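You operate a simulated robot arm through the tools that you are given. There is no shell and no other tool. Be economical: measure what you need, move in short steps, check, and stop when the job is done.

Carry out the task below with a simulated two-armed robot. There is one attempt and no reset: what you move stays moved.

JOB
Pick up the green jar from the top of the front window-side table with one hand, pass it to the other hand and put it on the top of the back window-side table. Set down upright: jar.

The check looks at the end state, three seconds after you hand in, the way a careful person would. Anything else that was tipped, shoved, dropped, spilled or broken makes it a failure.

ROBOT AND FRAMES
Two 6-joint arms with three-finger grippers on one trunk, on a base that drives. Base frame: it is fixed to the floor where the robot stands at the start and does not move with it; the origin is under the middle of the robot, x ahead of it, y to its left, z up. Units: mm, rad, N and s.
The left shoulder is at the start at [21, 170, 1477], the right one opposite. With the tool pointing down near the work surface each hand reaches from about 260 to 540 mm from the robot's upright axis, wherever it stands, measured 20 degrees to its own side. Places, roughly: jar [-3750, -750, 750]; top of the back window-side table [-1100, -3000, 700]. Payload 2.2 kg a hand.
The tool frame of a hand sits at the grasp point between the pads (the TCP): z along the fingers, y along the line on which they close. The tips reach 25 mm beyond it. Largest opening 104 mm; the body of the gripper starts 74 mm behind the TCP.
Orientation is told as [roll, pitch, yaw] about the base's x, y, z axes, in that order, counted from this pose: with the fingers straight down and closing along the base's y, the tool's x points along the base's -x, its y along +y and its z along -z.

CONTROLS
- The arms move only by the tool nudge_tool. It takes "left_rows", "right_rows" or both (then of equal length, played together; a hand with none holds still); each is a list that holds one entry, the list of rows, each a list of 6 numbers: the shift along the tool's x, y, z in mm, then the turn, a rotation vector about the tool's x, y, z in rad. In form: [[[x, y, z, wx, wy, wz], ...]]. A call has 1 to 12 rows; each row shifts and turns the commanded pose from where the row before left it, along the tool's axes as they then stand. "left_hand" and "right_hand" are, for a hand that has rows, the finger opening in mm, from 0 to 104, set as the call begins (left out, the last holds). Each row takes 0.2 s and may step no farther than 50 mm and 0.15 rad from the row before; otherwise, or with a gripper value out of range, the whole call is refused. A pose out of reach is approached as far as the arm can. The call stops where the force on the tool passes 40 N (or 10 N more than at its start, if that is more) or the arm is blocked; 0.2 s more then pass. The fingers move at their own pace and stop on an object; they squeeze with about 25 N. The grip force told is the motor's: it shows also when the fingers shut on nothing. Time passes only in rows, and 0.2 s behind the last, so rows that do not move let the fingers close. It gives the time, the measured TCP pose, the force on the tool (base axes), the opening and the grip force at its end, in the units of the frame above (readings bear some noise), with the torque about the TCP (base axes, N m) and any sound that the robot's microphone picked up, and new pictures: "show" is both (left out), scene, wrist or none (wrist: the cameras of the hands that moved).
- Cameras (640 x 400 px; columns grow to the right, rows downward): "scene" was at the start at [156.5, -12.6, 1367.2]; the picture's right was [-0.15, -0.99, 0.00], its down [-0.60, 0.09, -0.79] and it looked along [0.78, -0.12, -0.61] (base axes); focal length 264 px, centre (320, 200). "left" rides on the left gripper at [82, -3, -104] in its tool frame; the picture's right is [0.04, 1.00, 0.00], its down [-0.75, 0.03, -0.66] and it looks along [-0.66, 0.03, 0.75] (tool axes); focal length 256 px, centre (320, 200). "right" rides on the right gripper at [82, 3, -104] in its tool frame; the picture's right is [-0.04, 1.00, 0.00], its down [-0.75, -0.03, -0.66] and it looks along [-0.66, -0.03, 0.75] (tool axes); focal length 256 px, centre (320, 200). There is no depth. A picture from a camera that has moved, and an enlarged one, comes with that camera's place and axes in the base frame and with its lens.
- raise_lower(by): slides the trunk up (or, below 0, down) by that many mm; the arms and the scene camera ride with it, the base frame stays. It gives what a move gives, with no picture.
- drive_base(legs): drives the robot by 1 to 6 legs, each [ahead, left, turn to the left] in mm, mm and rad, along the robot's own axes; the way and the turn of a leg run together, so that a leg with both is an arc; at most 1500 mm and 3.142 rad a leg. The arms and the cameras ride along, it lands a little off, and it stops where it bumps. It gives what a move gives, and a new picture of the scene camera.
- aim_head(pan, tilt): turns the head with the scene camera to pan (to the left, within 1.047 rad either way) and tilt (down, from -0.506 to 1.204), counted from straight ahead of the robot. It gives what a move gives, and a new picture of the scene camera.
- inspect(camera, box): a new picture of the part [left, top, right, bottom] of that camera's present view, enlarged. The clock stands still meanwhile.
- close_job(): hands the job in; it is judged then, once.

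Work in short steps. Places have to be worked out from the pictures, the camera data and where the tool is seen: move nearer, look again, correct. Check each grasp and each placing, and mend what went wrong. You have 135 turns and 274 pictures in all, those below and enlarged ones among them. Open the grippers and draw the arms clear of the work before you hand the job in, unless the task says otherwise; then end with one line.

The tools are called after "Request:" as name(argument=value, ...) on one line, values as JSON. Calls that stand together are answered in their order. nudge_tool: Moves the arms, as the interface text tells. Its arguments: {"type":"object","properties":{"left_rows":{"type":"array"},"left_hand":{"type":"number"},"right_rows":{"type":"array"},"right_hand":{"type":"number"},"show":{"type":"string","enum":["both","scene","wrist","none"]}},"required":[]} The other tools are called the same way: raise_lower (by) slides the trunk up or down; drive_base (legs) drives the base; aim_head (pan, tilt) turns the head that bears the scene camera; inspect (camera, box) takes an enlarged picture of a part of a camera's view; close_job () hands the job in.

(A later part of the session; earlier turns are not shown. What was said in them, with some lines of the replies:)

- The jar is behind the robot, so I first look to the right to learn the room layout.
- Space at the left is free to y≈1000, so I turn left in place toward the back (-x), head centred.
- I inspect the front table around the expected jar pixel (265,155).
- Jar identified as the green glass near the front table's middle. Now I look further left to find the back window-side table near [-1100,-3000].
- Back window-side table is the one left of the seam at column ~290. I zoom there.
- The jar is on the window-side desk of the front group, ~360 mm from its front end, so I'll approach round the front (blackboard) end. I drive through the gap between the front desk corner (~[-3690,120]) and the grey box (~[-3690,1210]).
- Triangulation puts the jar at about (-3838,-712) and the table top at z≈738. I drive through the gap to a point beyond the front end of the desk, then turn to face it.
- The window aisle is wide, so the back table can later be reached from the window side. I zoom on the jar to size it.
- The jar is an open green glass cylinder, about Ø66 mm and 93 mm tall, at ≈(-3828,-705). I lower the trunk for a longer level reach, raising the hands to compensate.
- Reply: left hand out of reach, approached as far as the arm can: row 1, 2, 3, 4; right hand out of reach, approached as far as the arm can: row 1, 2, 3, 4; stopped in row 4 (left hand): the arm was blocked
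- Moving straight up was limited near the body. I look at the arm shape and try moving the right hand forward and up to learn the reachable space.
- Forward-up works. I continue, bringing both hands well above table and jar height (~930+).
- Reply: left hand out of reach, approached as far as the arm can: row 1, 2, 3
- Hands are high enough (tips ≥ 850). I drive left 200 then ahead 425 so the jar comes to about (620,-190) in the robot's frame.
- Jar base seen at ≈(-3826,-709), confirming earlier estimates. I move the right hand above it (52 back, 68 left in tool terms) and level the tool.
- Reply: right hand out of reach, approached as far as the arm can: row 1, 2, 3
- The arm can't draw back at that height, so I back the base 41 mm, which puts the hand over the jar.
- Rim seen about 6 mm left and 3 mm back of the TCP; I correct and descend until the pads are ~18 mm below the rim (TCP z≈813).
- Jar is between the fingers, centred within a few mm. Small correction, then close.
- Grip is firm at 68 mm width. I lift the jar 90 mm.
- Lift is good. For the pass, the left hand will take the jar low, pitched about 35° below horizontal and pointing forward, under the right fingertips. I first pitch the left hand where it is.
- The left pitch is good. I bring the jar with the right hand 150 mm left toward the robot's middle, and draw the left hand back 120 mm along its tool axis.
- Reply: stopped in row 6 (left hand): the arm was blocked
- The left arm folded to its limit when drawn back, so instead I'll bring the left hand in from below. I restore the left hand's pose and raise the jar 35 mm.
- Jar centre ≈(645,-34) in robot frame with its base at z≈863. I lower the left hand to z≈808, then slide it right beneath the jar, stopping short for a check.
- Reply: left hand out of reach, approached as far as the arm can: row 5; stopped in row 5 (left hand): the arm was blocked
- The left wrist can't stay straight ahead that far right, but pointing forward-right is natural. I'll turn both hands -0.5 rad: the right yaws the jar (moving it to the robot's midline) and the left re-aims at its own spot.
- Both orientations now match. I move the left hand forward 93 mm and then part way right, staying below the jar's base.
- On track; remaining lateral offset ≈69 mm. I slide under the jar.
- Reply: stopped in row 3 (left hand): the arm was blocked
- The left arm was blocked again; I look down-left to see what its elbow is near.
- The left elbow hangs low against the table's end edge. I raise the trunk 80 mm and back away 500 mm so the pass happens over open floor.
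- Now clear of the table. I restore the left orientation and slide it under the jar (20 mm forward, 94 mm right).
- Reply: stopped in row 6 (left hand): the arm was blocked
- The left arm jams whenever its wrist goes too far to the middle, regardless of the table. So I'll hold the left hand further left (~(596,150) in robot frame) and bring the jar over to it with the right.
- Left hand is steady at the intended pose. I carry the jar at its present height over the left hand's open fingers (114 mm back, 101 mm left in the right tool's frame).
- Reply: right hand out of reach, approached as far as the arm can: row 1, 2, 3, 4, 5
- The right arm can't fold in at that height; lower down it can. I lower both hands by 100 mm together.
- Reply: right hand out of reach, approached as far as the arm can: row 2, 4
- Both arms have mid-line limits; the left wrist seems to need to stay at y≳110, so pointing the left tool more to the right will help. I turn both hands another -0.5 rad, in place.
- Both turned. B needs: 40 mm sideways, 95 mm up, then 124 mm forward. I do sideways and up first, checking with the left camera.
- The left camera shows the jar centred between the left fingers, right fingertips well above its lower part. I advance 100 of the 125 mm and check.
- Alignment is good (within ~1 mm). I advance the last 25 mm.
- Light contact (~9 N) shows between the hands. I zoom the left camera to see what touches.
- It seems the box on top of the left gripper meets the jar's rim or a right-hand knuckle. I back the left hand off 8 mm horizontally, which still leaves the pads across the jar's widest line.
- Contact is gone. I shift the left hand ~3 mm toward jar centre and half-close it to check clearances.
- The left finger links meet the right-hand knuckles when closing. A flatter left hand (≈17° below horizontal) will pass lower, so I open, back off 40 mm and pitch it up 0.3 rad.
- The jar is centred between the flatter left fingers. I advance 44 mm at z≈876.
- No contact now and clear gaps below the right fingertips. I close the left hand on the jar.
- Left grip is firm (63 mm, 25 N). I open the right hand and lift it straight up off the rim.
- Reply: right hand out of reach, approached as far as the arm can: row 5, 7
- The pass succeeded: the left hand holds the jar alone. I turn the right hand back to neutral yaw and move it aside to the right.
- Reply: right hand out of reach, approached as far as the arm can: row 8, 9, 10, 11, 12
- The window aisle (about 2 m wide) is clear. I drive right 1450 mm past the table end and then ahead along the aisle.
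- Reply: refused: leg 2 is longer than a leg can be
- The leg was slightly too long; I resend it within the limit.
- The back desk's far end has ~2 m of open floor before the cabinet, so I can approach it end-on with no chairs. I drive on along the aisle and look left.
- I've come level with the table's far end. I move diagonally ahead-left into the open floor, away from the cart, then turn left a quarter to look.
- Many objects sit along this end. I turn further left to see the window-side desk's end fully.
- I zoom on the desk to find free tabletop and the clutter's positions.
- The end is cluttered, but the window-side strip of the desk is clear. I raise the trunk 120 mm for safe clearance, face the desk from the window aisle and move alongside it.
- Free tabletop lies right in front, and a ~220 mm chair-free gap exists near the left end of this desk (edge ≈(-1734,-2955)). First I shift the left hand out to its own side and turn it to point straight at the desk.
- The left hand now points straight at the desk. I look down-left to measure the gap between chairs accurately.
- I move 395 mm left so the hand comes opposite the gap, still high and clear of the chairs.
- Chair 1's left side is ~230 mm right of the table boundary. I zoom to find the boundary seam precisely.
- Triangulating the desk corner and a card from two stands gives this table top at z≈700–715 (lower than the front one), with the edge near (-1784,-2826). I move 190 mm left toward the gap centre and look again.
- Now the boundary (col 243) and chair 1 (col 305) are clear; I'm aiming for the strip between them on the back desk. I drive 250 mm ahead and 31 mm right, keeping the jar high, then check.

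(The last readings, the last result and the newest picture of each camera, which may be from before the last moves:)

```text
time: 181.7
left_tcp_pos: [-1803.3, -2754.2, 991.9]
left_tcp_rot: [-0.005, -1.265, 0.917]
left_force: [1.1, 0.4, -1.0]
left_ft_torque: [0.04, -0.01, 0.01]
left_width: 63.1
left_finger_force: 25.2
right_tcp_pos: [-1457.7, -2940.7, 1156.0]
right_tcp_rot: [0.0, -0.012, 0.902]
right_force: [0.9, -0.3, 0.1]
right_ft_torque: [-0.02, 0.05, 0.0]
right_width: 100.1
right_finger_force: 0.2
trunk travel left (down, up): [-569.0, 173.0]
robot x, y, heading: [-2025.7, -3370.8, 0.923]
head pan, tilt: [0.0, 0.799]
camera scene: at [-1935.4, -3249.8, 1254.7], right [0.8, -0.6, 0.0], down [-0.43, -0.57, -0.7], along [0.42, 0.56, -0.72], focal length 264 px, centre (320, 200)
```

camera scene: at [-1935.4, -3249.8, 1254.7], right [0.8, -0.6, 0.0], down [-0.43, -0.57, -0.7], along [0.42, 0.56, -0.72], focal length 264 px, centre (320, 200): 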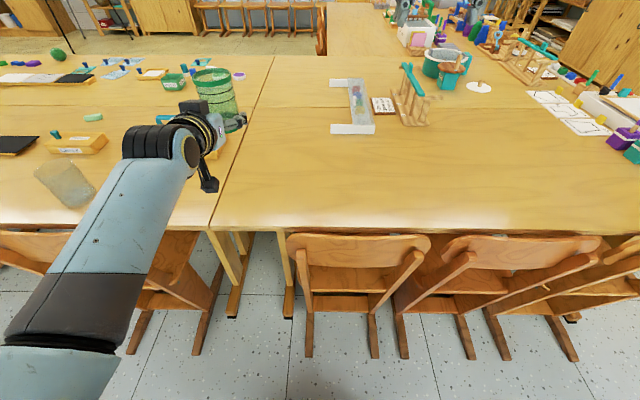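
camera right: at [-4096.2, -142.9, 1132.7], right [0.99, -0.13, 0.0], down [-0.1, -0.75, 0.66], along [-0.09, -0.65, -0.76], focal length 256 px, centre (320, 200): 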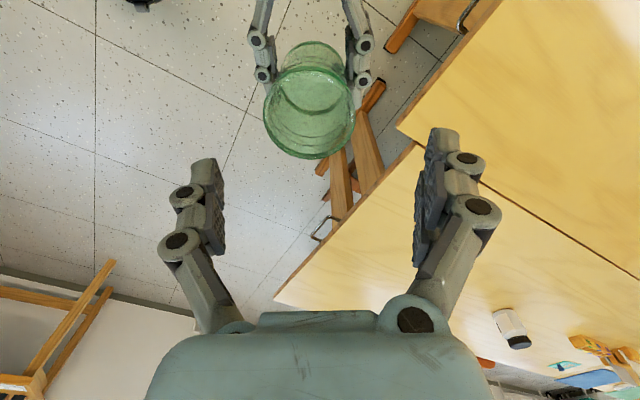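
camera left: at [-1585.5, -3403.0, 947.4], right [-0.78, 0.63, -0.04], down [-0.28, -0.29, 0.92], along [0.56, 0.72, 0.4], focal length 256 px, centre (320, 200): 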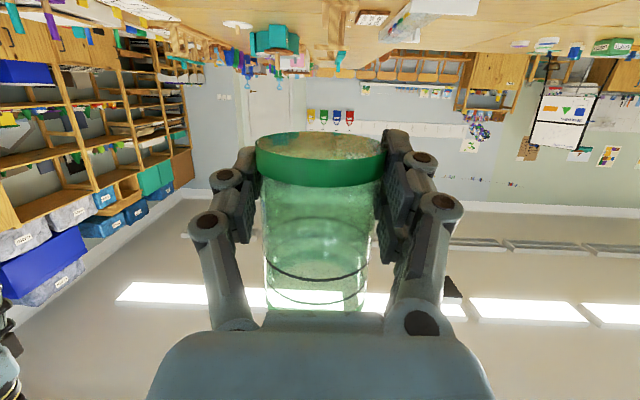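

Two views now agree: table top z≈702, boundary corner at (-1903,-2730), chair 1's side ~217 mm right of it. I move 29 mm ahead and 12 mm right, then lower the trunk 180 mm.

Request:
drive_base(legs=[[29, -12, 0]])

Request:
raise_lower(by=-140)

Request:
aim_head(pan=0.3, tilt=0.8)

```text
time: 182.5
left_tcp_pos: [-1776.5, -2739.1, 992.7]
left_tcp_rot: [-0.006, -1.264, 0.914]
left_force: [0.6, -0.1, -0.5]
left_ft_torque: [-0.03, 0.01, 0.01]
left_width: 62.7
left_finger_force: 25.0
right_tcp_pos: [-1431.0, -2925.3, 1156.4]
right_tcp_rot: [0.0, -0.014, 0.903]
right_force: [0.1, 0.8, 0.1]
right_ft_torque: [-0.04, 0.05, 0.0]
right_width: 100.1
right_finger_force: 0.1
trunk travel left (down, up): [-569.0, 173.0]
robot x, y, heading: [-2000.0, -3356.5, 0.925]
head pan, tilt: [0.0, 0.799]
camera scene: at [-1908.8, -3233.9, 1254.8], right [0.8, -0.6, 0.0], down [-0.43, -0.57, -0.7], along [0.42, 0.56, -0.72], focal length 264 px, centre (320, 200)
```

scene: 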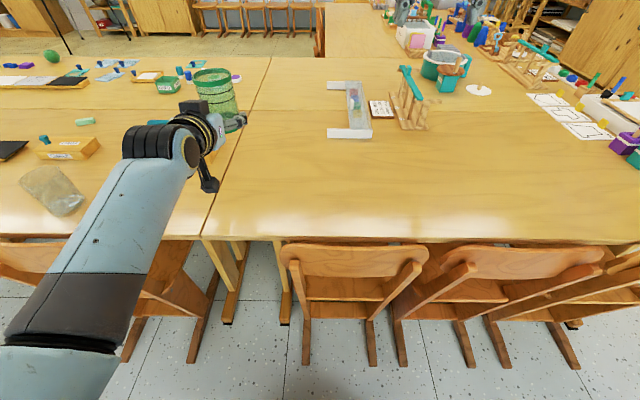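

```text
time: 184.2
left_tcp_pos: [-1777.2, -2740.3, 852.9]
left_tcp_rot: [-0.004, -1.267, 0.915]
left_force: [0.6, 0.0, 0.0]
left_ft_torque: [-0.04, -0.01, -0.02]
left_width: 63.1
left_finger_force: 24.7
right_tcp_pos: [-1430.2, -2925.1, 1001.0]
right_tcp_rot: [-0.001, 0.011, 0.902]
right_force: [0.0, -0.4, 0.3]
right_ft_torque: [-0.01, -0.02, -0.01]
right_width: 100.1
right_finger_force: 0.0
trunk travel left (down, up): [-429.0, 313.0]
robot x, y, heading: [-2005.3, -3356.1, 0.927]
head pan, tilt: [0.0, 0.799]
```

```text
time: 185.0
left_tcp_pos: [-1778.3, -2738.8, 853.0]
left_tcp_rot: [-0.004, -1.266, 0.915]
left_force: [-0.2, 0.2, -0.9]
left_ft_torque: [0.01, 0.0, 0.01]
left_width: 62.9
left_finger_force: 25.7
right_tcp_pos: [-1429.8, -2925.0, 1000.5]
right_tcp_rot: [0.001, 0.012, 0.903]
right_force: [0.3, 0.0, -0.2]
right_ft_torque: [0.0, 0.04, -0.01]
right_width: 100.0
right_finger_force: 0.1
trunk travel left (down, up): [-429.0, 313.0]
robot x, y, heading: [-2002.0, -3354.4, 0.928]
head pan, tilt: [0.3, 0.799]
camera scene: at [-1928.6, -3220.8, 1112.5], right [0.94, -0.34, 0.0], down [-0.24, -0.67, -0.7], along [0.24, 0.66, -0.72], focal length 264 px, centre (320, 200)
```

scene: 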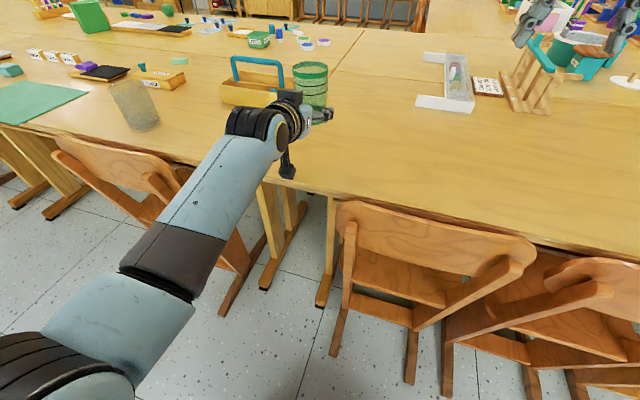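

The hand is over the strip, chair sides are clear. I lower another 95 mm and check.

Request:
raise_lower(by=-95)

Request:
inspect(camera="scene", box=[200, 40, 440, 240])

```text
time: 186.3
left_tcp_pos: [-1776.8, -2739.5, 768.1]
left_tcp_rot: [0.004, -1.283, 0.906]
left_force: [-1.7, 2.9, 33.3]
left_ft_torque: [1.3, 0.63, -0.1]
left_width: 63.0
left_finger_force: 24.9
right_tcp_pos: [-1430.2, -2924.7, 879.3]
right_tcp_rot: [-0.001, 0.053, 0.903]
right_force: [0.8, 0.5, 0.7]
right_ft_torque: [-0.04, -0.02, 0.0]
right_width: 100.1
right_finger_force: 0.1
trunk travel left (down, up): [-334.0, 408.0]
robot x, y, heading: [-1999.5, -3359.2, 0.924]
head pan, tilt: [0.3, 0.799]
```

```text
2.00 times, centred on (320, 140) of scene
camera zoom: at [-1927.2, -3219.9, 1015.6], right [0.94, -0.34, 0.0], down [-0.24, -0.67, -0.7], along [0.24, 0.66, -0.72], focal length 529 px, centre (320, 320)
```

zoom: 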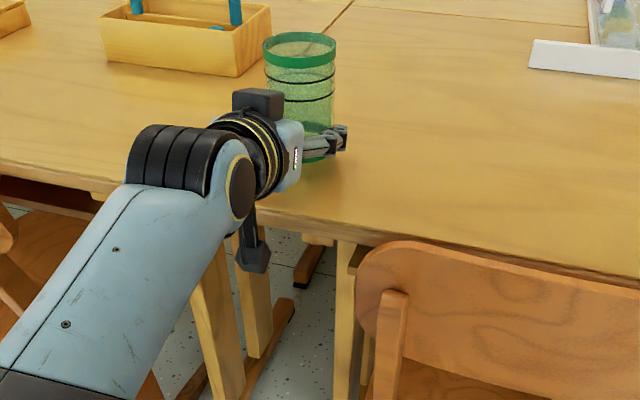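

The left hand shows 33 N upward already at TCP z≈768, so something touches sooner than expected. I lift 15 mm at once and look from closer views.

Request:
raise_lower(by=15)

Request:
aim_head(pan=0.25, tilt=0.6)

Request:
inspect(camera="scene", box=[230, 70, 390, 200])

Request:
inspect(camera="left", box=[120, 0, 520, 320])

```text
time: 186.9
left_tcp_pos: [-1777.4, -2740.6, 770.3]
left_tcp_rot: [-0.011, -1.257, 0.919]
left_force: [0.0, -0.4, -0.4]
left_ft_torque: [-0.04, -0.02, 0.01]
left_width: 63.0
left_finger_force: 25.2
right_tcp_pos: [-1429.5, -2924.9, 891.6]
right_tcp_rot: [-0.002, 0.058, 0.902]
right_force: [-0.3, 0.8, -0.1]
right_ft_torque: [-0.04, 0.02, 0.0]
right_width: 99.9
right_finger_force: 0.1
trunk travel left (down, up): [-349.0, 393.0]
robot x, y, heading: [-2000.7, -3352.2, 0.928]
head pan, tilt: [0.3, 0.799]
```

```text
time: 187.7
left_tcp_pos: [-1777.1, -2739.2, 772.1]
left_tcp_rot: [-0.005, -1.267, 0.915]
left_force: [-0.6, -0.1, 0.2]
left_ft_torque: [0.01, 0.01, -0.01]
left_width: 63.1
left_finger_force: 25.1
right_tcp_pos: [-1430.1, -2923.1, 891.8]
right_tcp_rot: [-0.001, 0.056, 0.902]
right_force: [0.5, -0.2, -0.7]
right_ft_torque: [0.01, -0.04, 0.0]
right_width: 100.2
right_finger_force: 0.1
trunk travel left (down, up): [-349.0, 393.0]
robot x, y, heading: [-2001.9, -3355.7, 0.926]
head pan, tilt: [0.25, 0.6]
camera scene: at [-1919.9, -3212.5, 1046.9], right [0.92, -0.39, 0.0], down [-0.22, -0.52, -0.82], along [0.32, 0.76, -0.57], focal length 264 px, centre (320, 200)
```

scene: 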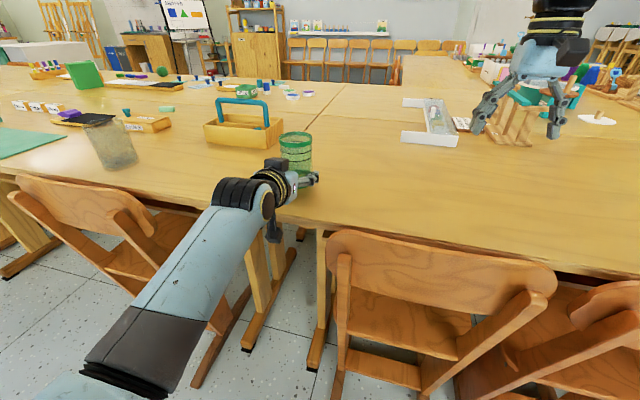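

```text
3.08 times, centred on (310, 135) of scene
camera zoom: at [-1919.9, -3212.5, 1046.9], right [0.92, -0.39, 0.0], down [-0.22, -0.52, -0.82], along [0.32, 0.76, -0.57], focal length 814 px, centre (351, 400)
```

zoom: 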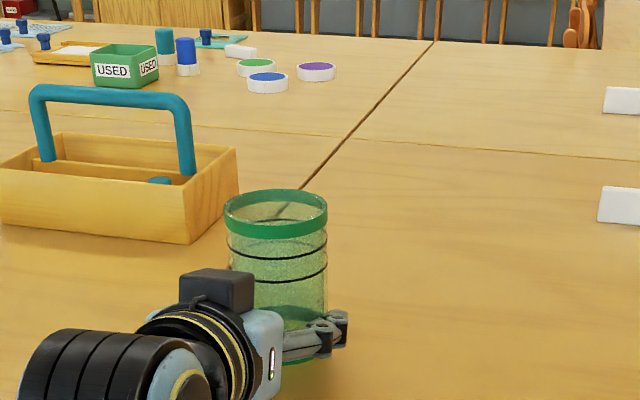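

```text
1.25 times, centred on (320, 160) of left
camera zoom: at [-1852.6, -2837.4, 727.1], right [-0.8, 0.6, -0.04], down [-0.27, -0.29, 0.92], along [0.54, 0.74, 0.4], focal length 320 px, centre (320, 250)
```

zoom: 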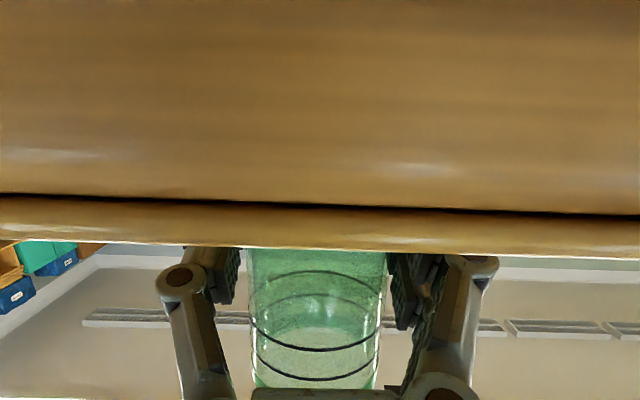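

The left camera, at z=727 just outside the edge, sees the table rim above it, so this top is really at ≈747 and the jar was simply touching down. The jar sits ~80 mm right of the seam and ~110 mm in from the edge. I lower gently by 3 mm to feel contact.

Request:
nudge_tool(left_rows=[[[1.4, 0, 0.45, 0, 0, 0], [1.4, 0, 0.45, 0, 0, 0], [0, 0, 0, 0, 0, 0]]], show="none")

```text
time: 188.4
left_tcp_pos: [-1777.3, -2738.7, 770.6]
left_tcp_rot: [-0.004, -1.265, 0.915]
left_force: [0.7, -0.5, -1.3]
left_ft_torque: [-0.02, 0.0, 0.0]
left_width: 63.2
left_finger_force: 25.3
right_tcp_pos: [-1429.1, -2924.3, 892.3]
right_tcp_rot: [-0.002, 0.059, 0.902]
right_force: [0.0, -0.7, -0.4]
right_ft_torque: [-0.01, 0.0, -0.02]
right_width: 100.2
right_finger_force: 0.1
trunk travel left (down, up): [-349.0, 393.0]
robot x, y, heading: [-2001.8, -3352.6, 0.92]
head pan, tilt: [0.25, 0.6]
```

No contact yet; I go down in further 1 mm steps.

Request:
nudge_tool(left_rows=[[[0.95, 0, 0.3, 0, 0, 0], [0.95, 0, 0.3, 0, 0, 0], [0, 0, 0, 0, 0, 0]]], show="none")

Request:
nudge_tool(left_rows=[[[0.95, 0, 0.3, 0, 0, 0], [0.95, 0, 0.3, 0, 0, 0], [0, 0, 0, 0, 0, 0]]], show="none")

```text
time: 189.2
left_tcp_pos: [-1777.0, -2737.6, 768.7]
left_tcp_rot: [-0.005, -1.267, 0.916]
left_force: [0.5, -0.6, -1.3]
left_ft_torque: [0.01, 0.0, 0.0]
left_width: 62.9
left_finger_force: 25.3
right_tcp_pos: [-1429.7, -2923.6, 892.1]
right_tcp_rot: [-0.003, 0.057, 0.902]
right_force: [-0.9, 0.1, -0.2]
right_ft_torque: [-0.01, -0.04, 0.04]
right_width: 99.7
right_finger_force: 0.1
trunk travel left (down, up): [-349.0, 393.0]
robot x, y, heading: [-2000.5, -3356.8, 0.927]
head pan, tilt: [0.25, 0.6]
```

```text
time: 190.1
left_tcp_pos: [-1777.0, -2738.6, 767.8]
left_tcp_rot: [-0.003, -1.269, 0.911]
left_force: [2.7, 0.6, 5.3]
left_ft_torque: [0.23, 0.05, -0.1]
left_width: 62.8
left_finger_force: 24.8
right_tcp_pos: [-1430.0, -2924.5, 892.9]
right_tcp_rot: [-0.003, 0.058, 0.902]
right_force: [0.2, 0.4, 0.0]
right_ft_torque: [-0.02, 0.02, 0.0]
right_width: 99.9
right_finger_force: 0.1
trunk travel left (down, up): [-349.0, 393.0]
robot x, y, heading: [-2002.6, -3356.1, 0.93]
head pan, tilt: [0.25, 0.6]
```

Light contact (5 N). I zoom in to check whether the base is on the surface and the jar upright.

Request:
inspect(camera="scene", box=[265, 120, 335, 195])

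```text
5.33 times, centred on (300, 158) of scene
camera zoom: at [-1919.8, -3212.9, 1047.1], right [0.92, -0.39, 0.0], down [-0.22, -0.52, -0.82], along [0.32, 0.76, -0.57], focal length 1410 px, centre (427, 427)
```

zoom: 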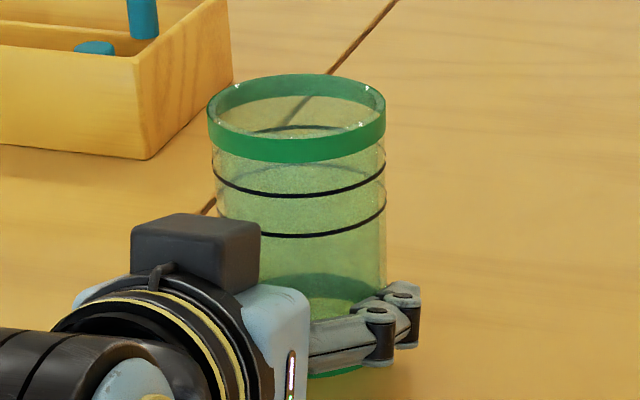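

The jar stands upright with its base at the surface, well right of the seam. I release it by opening the left fingers.

Request:
nudge_tool(left_rows=[[[0, 0, 0, 0, 0, 0], [0, 0, 0, 0, 0, 0], [0, 0, 0, 0, 0, 0], [0, 0, 0, 0, 0, 0]]], left_hand=104)

Request:
inspect(camera="scene", box=[255, 110, 345, 200])

```text
time: 191.1
left_tcp_pos: [-1777.6, -2739.5, 765.8]
left_tcp_rot: [-0.004, -1.262, 0.914]
left_force: [0.7, -2.1, 1.6]
left_ft_torque: [0.12, 0.06, -0.01]
left_width: 104.5
left_finger_force: 0.1
right_tcp_pos: [-1430.1, -2924.3, 892.1]
right_tcp_rot: [-0.002, 0.057, 0.903]
right_force: [-0.8, -0.1, 0.2]
right_ft_torque: [-0.05, -0.01, -0.04]
right_width: 100.1
right_finger_force: 0.1
trunk travel left (down, up): [-349.0, 393.0]
robot x, y, heading: [-2004.2, -3357.2, 0.926]
head pan, tilt: [0.25, 0.6]
camera scene: at [-1920.0, -3212.7, 1046.9], right [0.92, -0.39, 0.0], down [-0.22, -0.52, -0.82], along [0.32, 0.76, -0.57], focal length 264 px, centre (320, 200)
camera left: at [-1853.0, -2837.3, 720.2], right [-0.8, 0.6, -0.04], down [-0.27, -0.29, 0.92], along [0.54, 0.74, 0.4], focal length 256 px, centre (320, 200)
```

scene: 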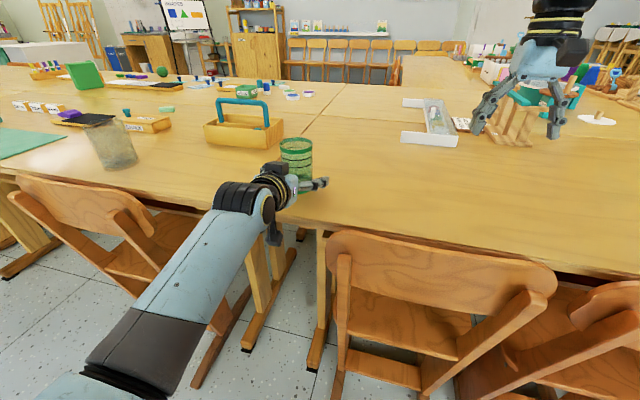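
left: 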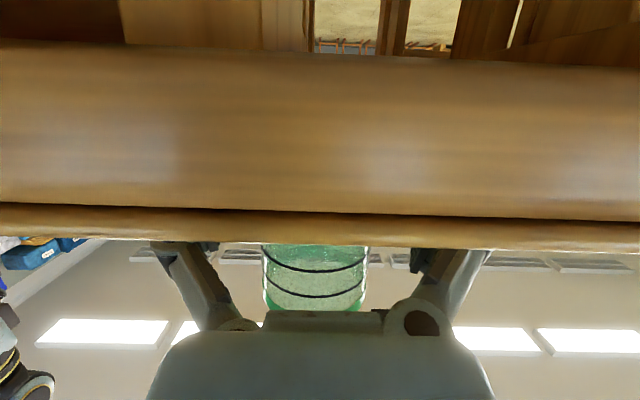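

```text
4.44 times, centred on (300, 155) of scene
camera zoom: at [-1920.0, -3212.7, 1046.9], right [0.92, -0.39, 0.0], down [-0.22, -0.52, -0.82], along [0.32, 0.76, -0.57], focal length 1175 px, centre (409, 400)
```

zoom: 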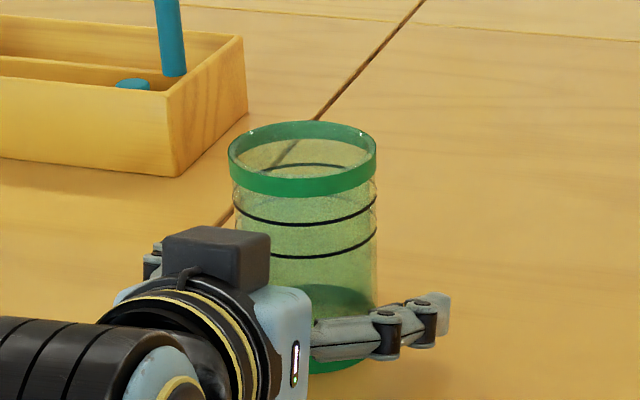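

The jar stands free and upright. I raise 4 mm to unweight the fingertips and back straight off 130 mm.

Request:
raise_lower(by=4)

Request:
drive_base(legs=[[-60, 0, 0], [-100, 0, 0]])

Request:
inspect(camera="scene", box=[240, 60, 400, 190])

```text
time: 191.6
left_tcp_pos: [-1777.3, -2739.7, 770.4]
left_tcp_rot: [-0.005, -1.265, 0.915]
left_force: [-0.4, 0.5, 0.5]
left_ft_torque: [0.02, 0.01, -0.05]
left_width: 104.0
left_finger_force: 0.1
right_tcp_pos: [-1430.1, -2923.8, 896.6]
right_tcp_rot: [-0.002, 0.058, 0.903]
right_force: [0.3, -0.4, -0.2]
right_ft_torque: [0.01, 0.02, 0.01]
right_width: 100.1
right_finger_force: 0.0
trunk travel left (down, up): [-353.0, 389.0]
robot x, y, heading: [-2000.5, -3359.8, 0.927]
head pan, tilt: [0.25, 0.6]
```

```text
time: 193.3
left_tcp_pos: [-1875.4, -2867.8, 772.2]
left_tcp_rot: [-0.005, -1.265, 0.913]
left_force: [-1.3, -0.8, 0.8]
left_ft_torque: [-0.02, 0.01, -0.03]
left_width: 104.2
left_finger_force: 0.1
right_tcp_pos: [-1527.2, -3054.8, 897.5]
right_tcp_rot: [-0.002, 0.056, 0.9]
right_force: [-0.5, -0.9, 0.2]
right_ft_torque: [0.03, 0.01, 0.03]
right_width: 100.1
right_finger_force: 0.0
trunk travel left (down, up): [-353.0, 389.0]
robot x, y, heading: [-2103.8, -3483.9, 0.92]
head pan, tilt: [0.25, 0.6]
camera scene: at [-2018.2, -3343.0, 1051.3], right [0.92, -0.39, 0.0], down [-0.22, -0.52, -0.83], along [0.32, 0.76, -0.56], focal length 264 px, centre (320, 200)
```

scene: 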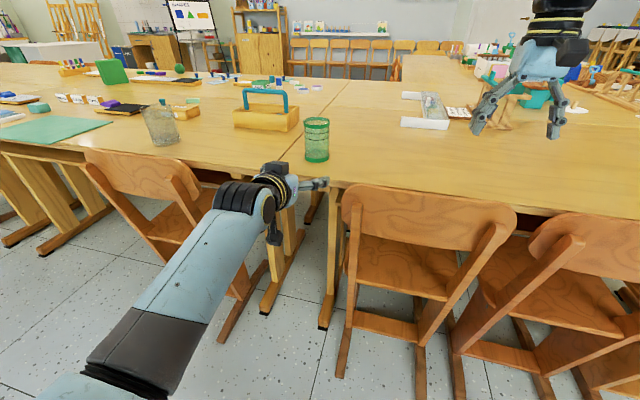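

```text
3.08 times, centred on (320, 125) of scene
camera zoom: at [-2018.2, -3343.0, 1051.3], right [0.92, -0.39, 0.0], down [-0.22, -0.52, -0.83], along [0.32, 0.76, -0.56], focal length 814 px, centre (320, 431)
```

zoom: 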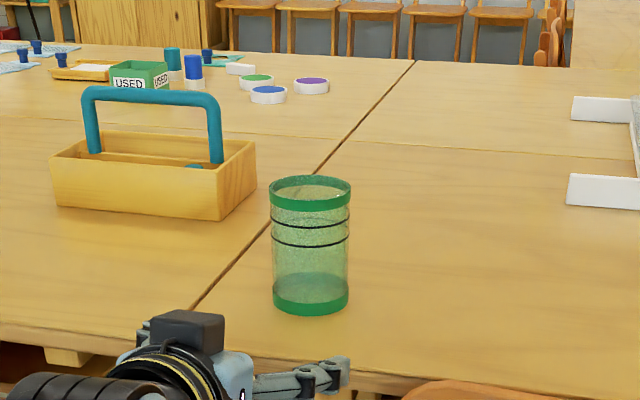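

The jar stands upright on the back window-side desk, clear of the seam and edge. I back off further to draw both arms clear of the tables and chairs.

Request:
drive_base(legs=[[-400, 0, 0]])

Request:
inspect(camera="scene", box=[180, 40, 500, 260])

```text
time: 195.8
left_tcp_pos: [-2116.2, -3185.6, 770.8]
left_tcp_rot: [-0.006, -1.266, 0.919]
left_force: [-0.6, -0.3, -1.0]
left_ft_torque: [0.02, 0.0, -0.03]
left_width: 104.0
left_finger_force: 0.0
right_tcp_pos: [-1767.6, -3368.5, 896.9]
right_tcp_rot: [-0.002, 0.056, 0.907]
right_force: [-0.4, 0.7, 1.3]
right_ft_torque: [0.0, 0.0, -0.01]
right_width: 99.9
right_finger_force: 0.1
trunk travel left (down, up): [-353.0, 389.0]
robot x, y, heading: [-2335.5, -3802.9, 0.932]
head pan, tilt: [0.25, 0.6]
camera scene: at [-2257.7, -3660.4, 1051.2], right [0.92, -0.38, 0.0], down [-0.22, -0.52, -0.83], along [0.32, 0.76, -0.56], focal length 264 px, centre (320, 200)
```

scene: 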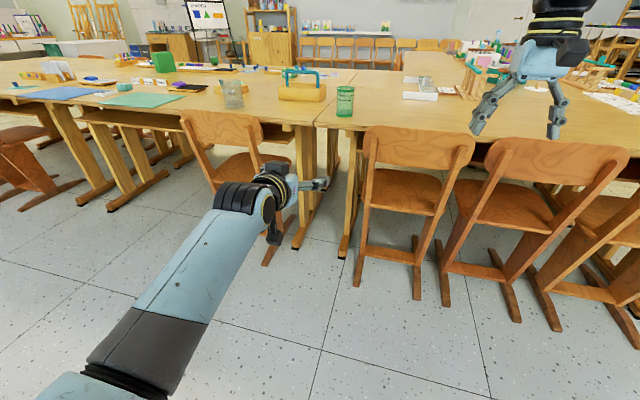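

```text
1.82 times, centred on (340, 150) of scene
camera zoom: at [-2257.7, -3660.4, 1051.2], right [0.92, -0.38, 0.0], down [-0.22, -0.52, -0.83], along [0.32, 0.76, -0.56], focal length 481 px, centre (284, 291)
```

zoom: 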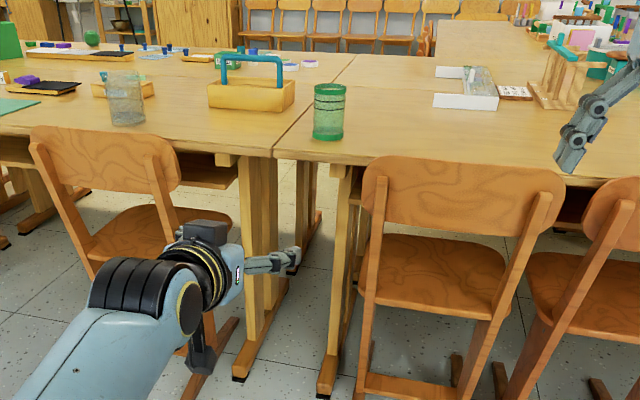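

The jar is upright on the back desk, right of the seam. Both grippers are open and clear, and I see nothing else disturbed, so I hand the job in.

Request:
close_job()

```text
The job is handed in.
```

The green jar was picked up with the right hand, passed to the left, and set upright near the window edge of the back window-side table. The job is handed in, and I saw nothing else tipped or moved.
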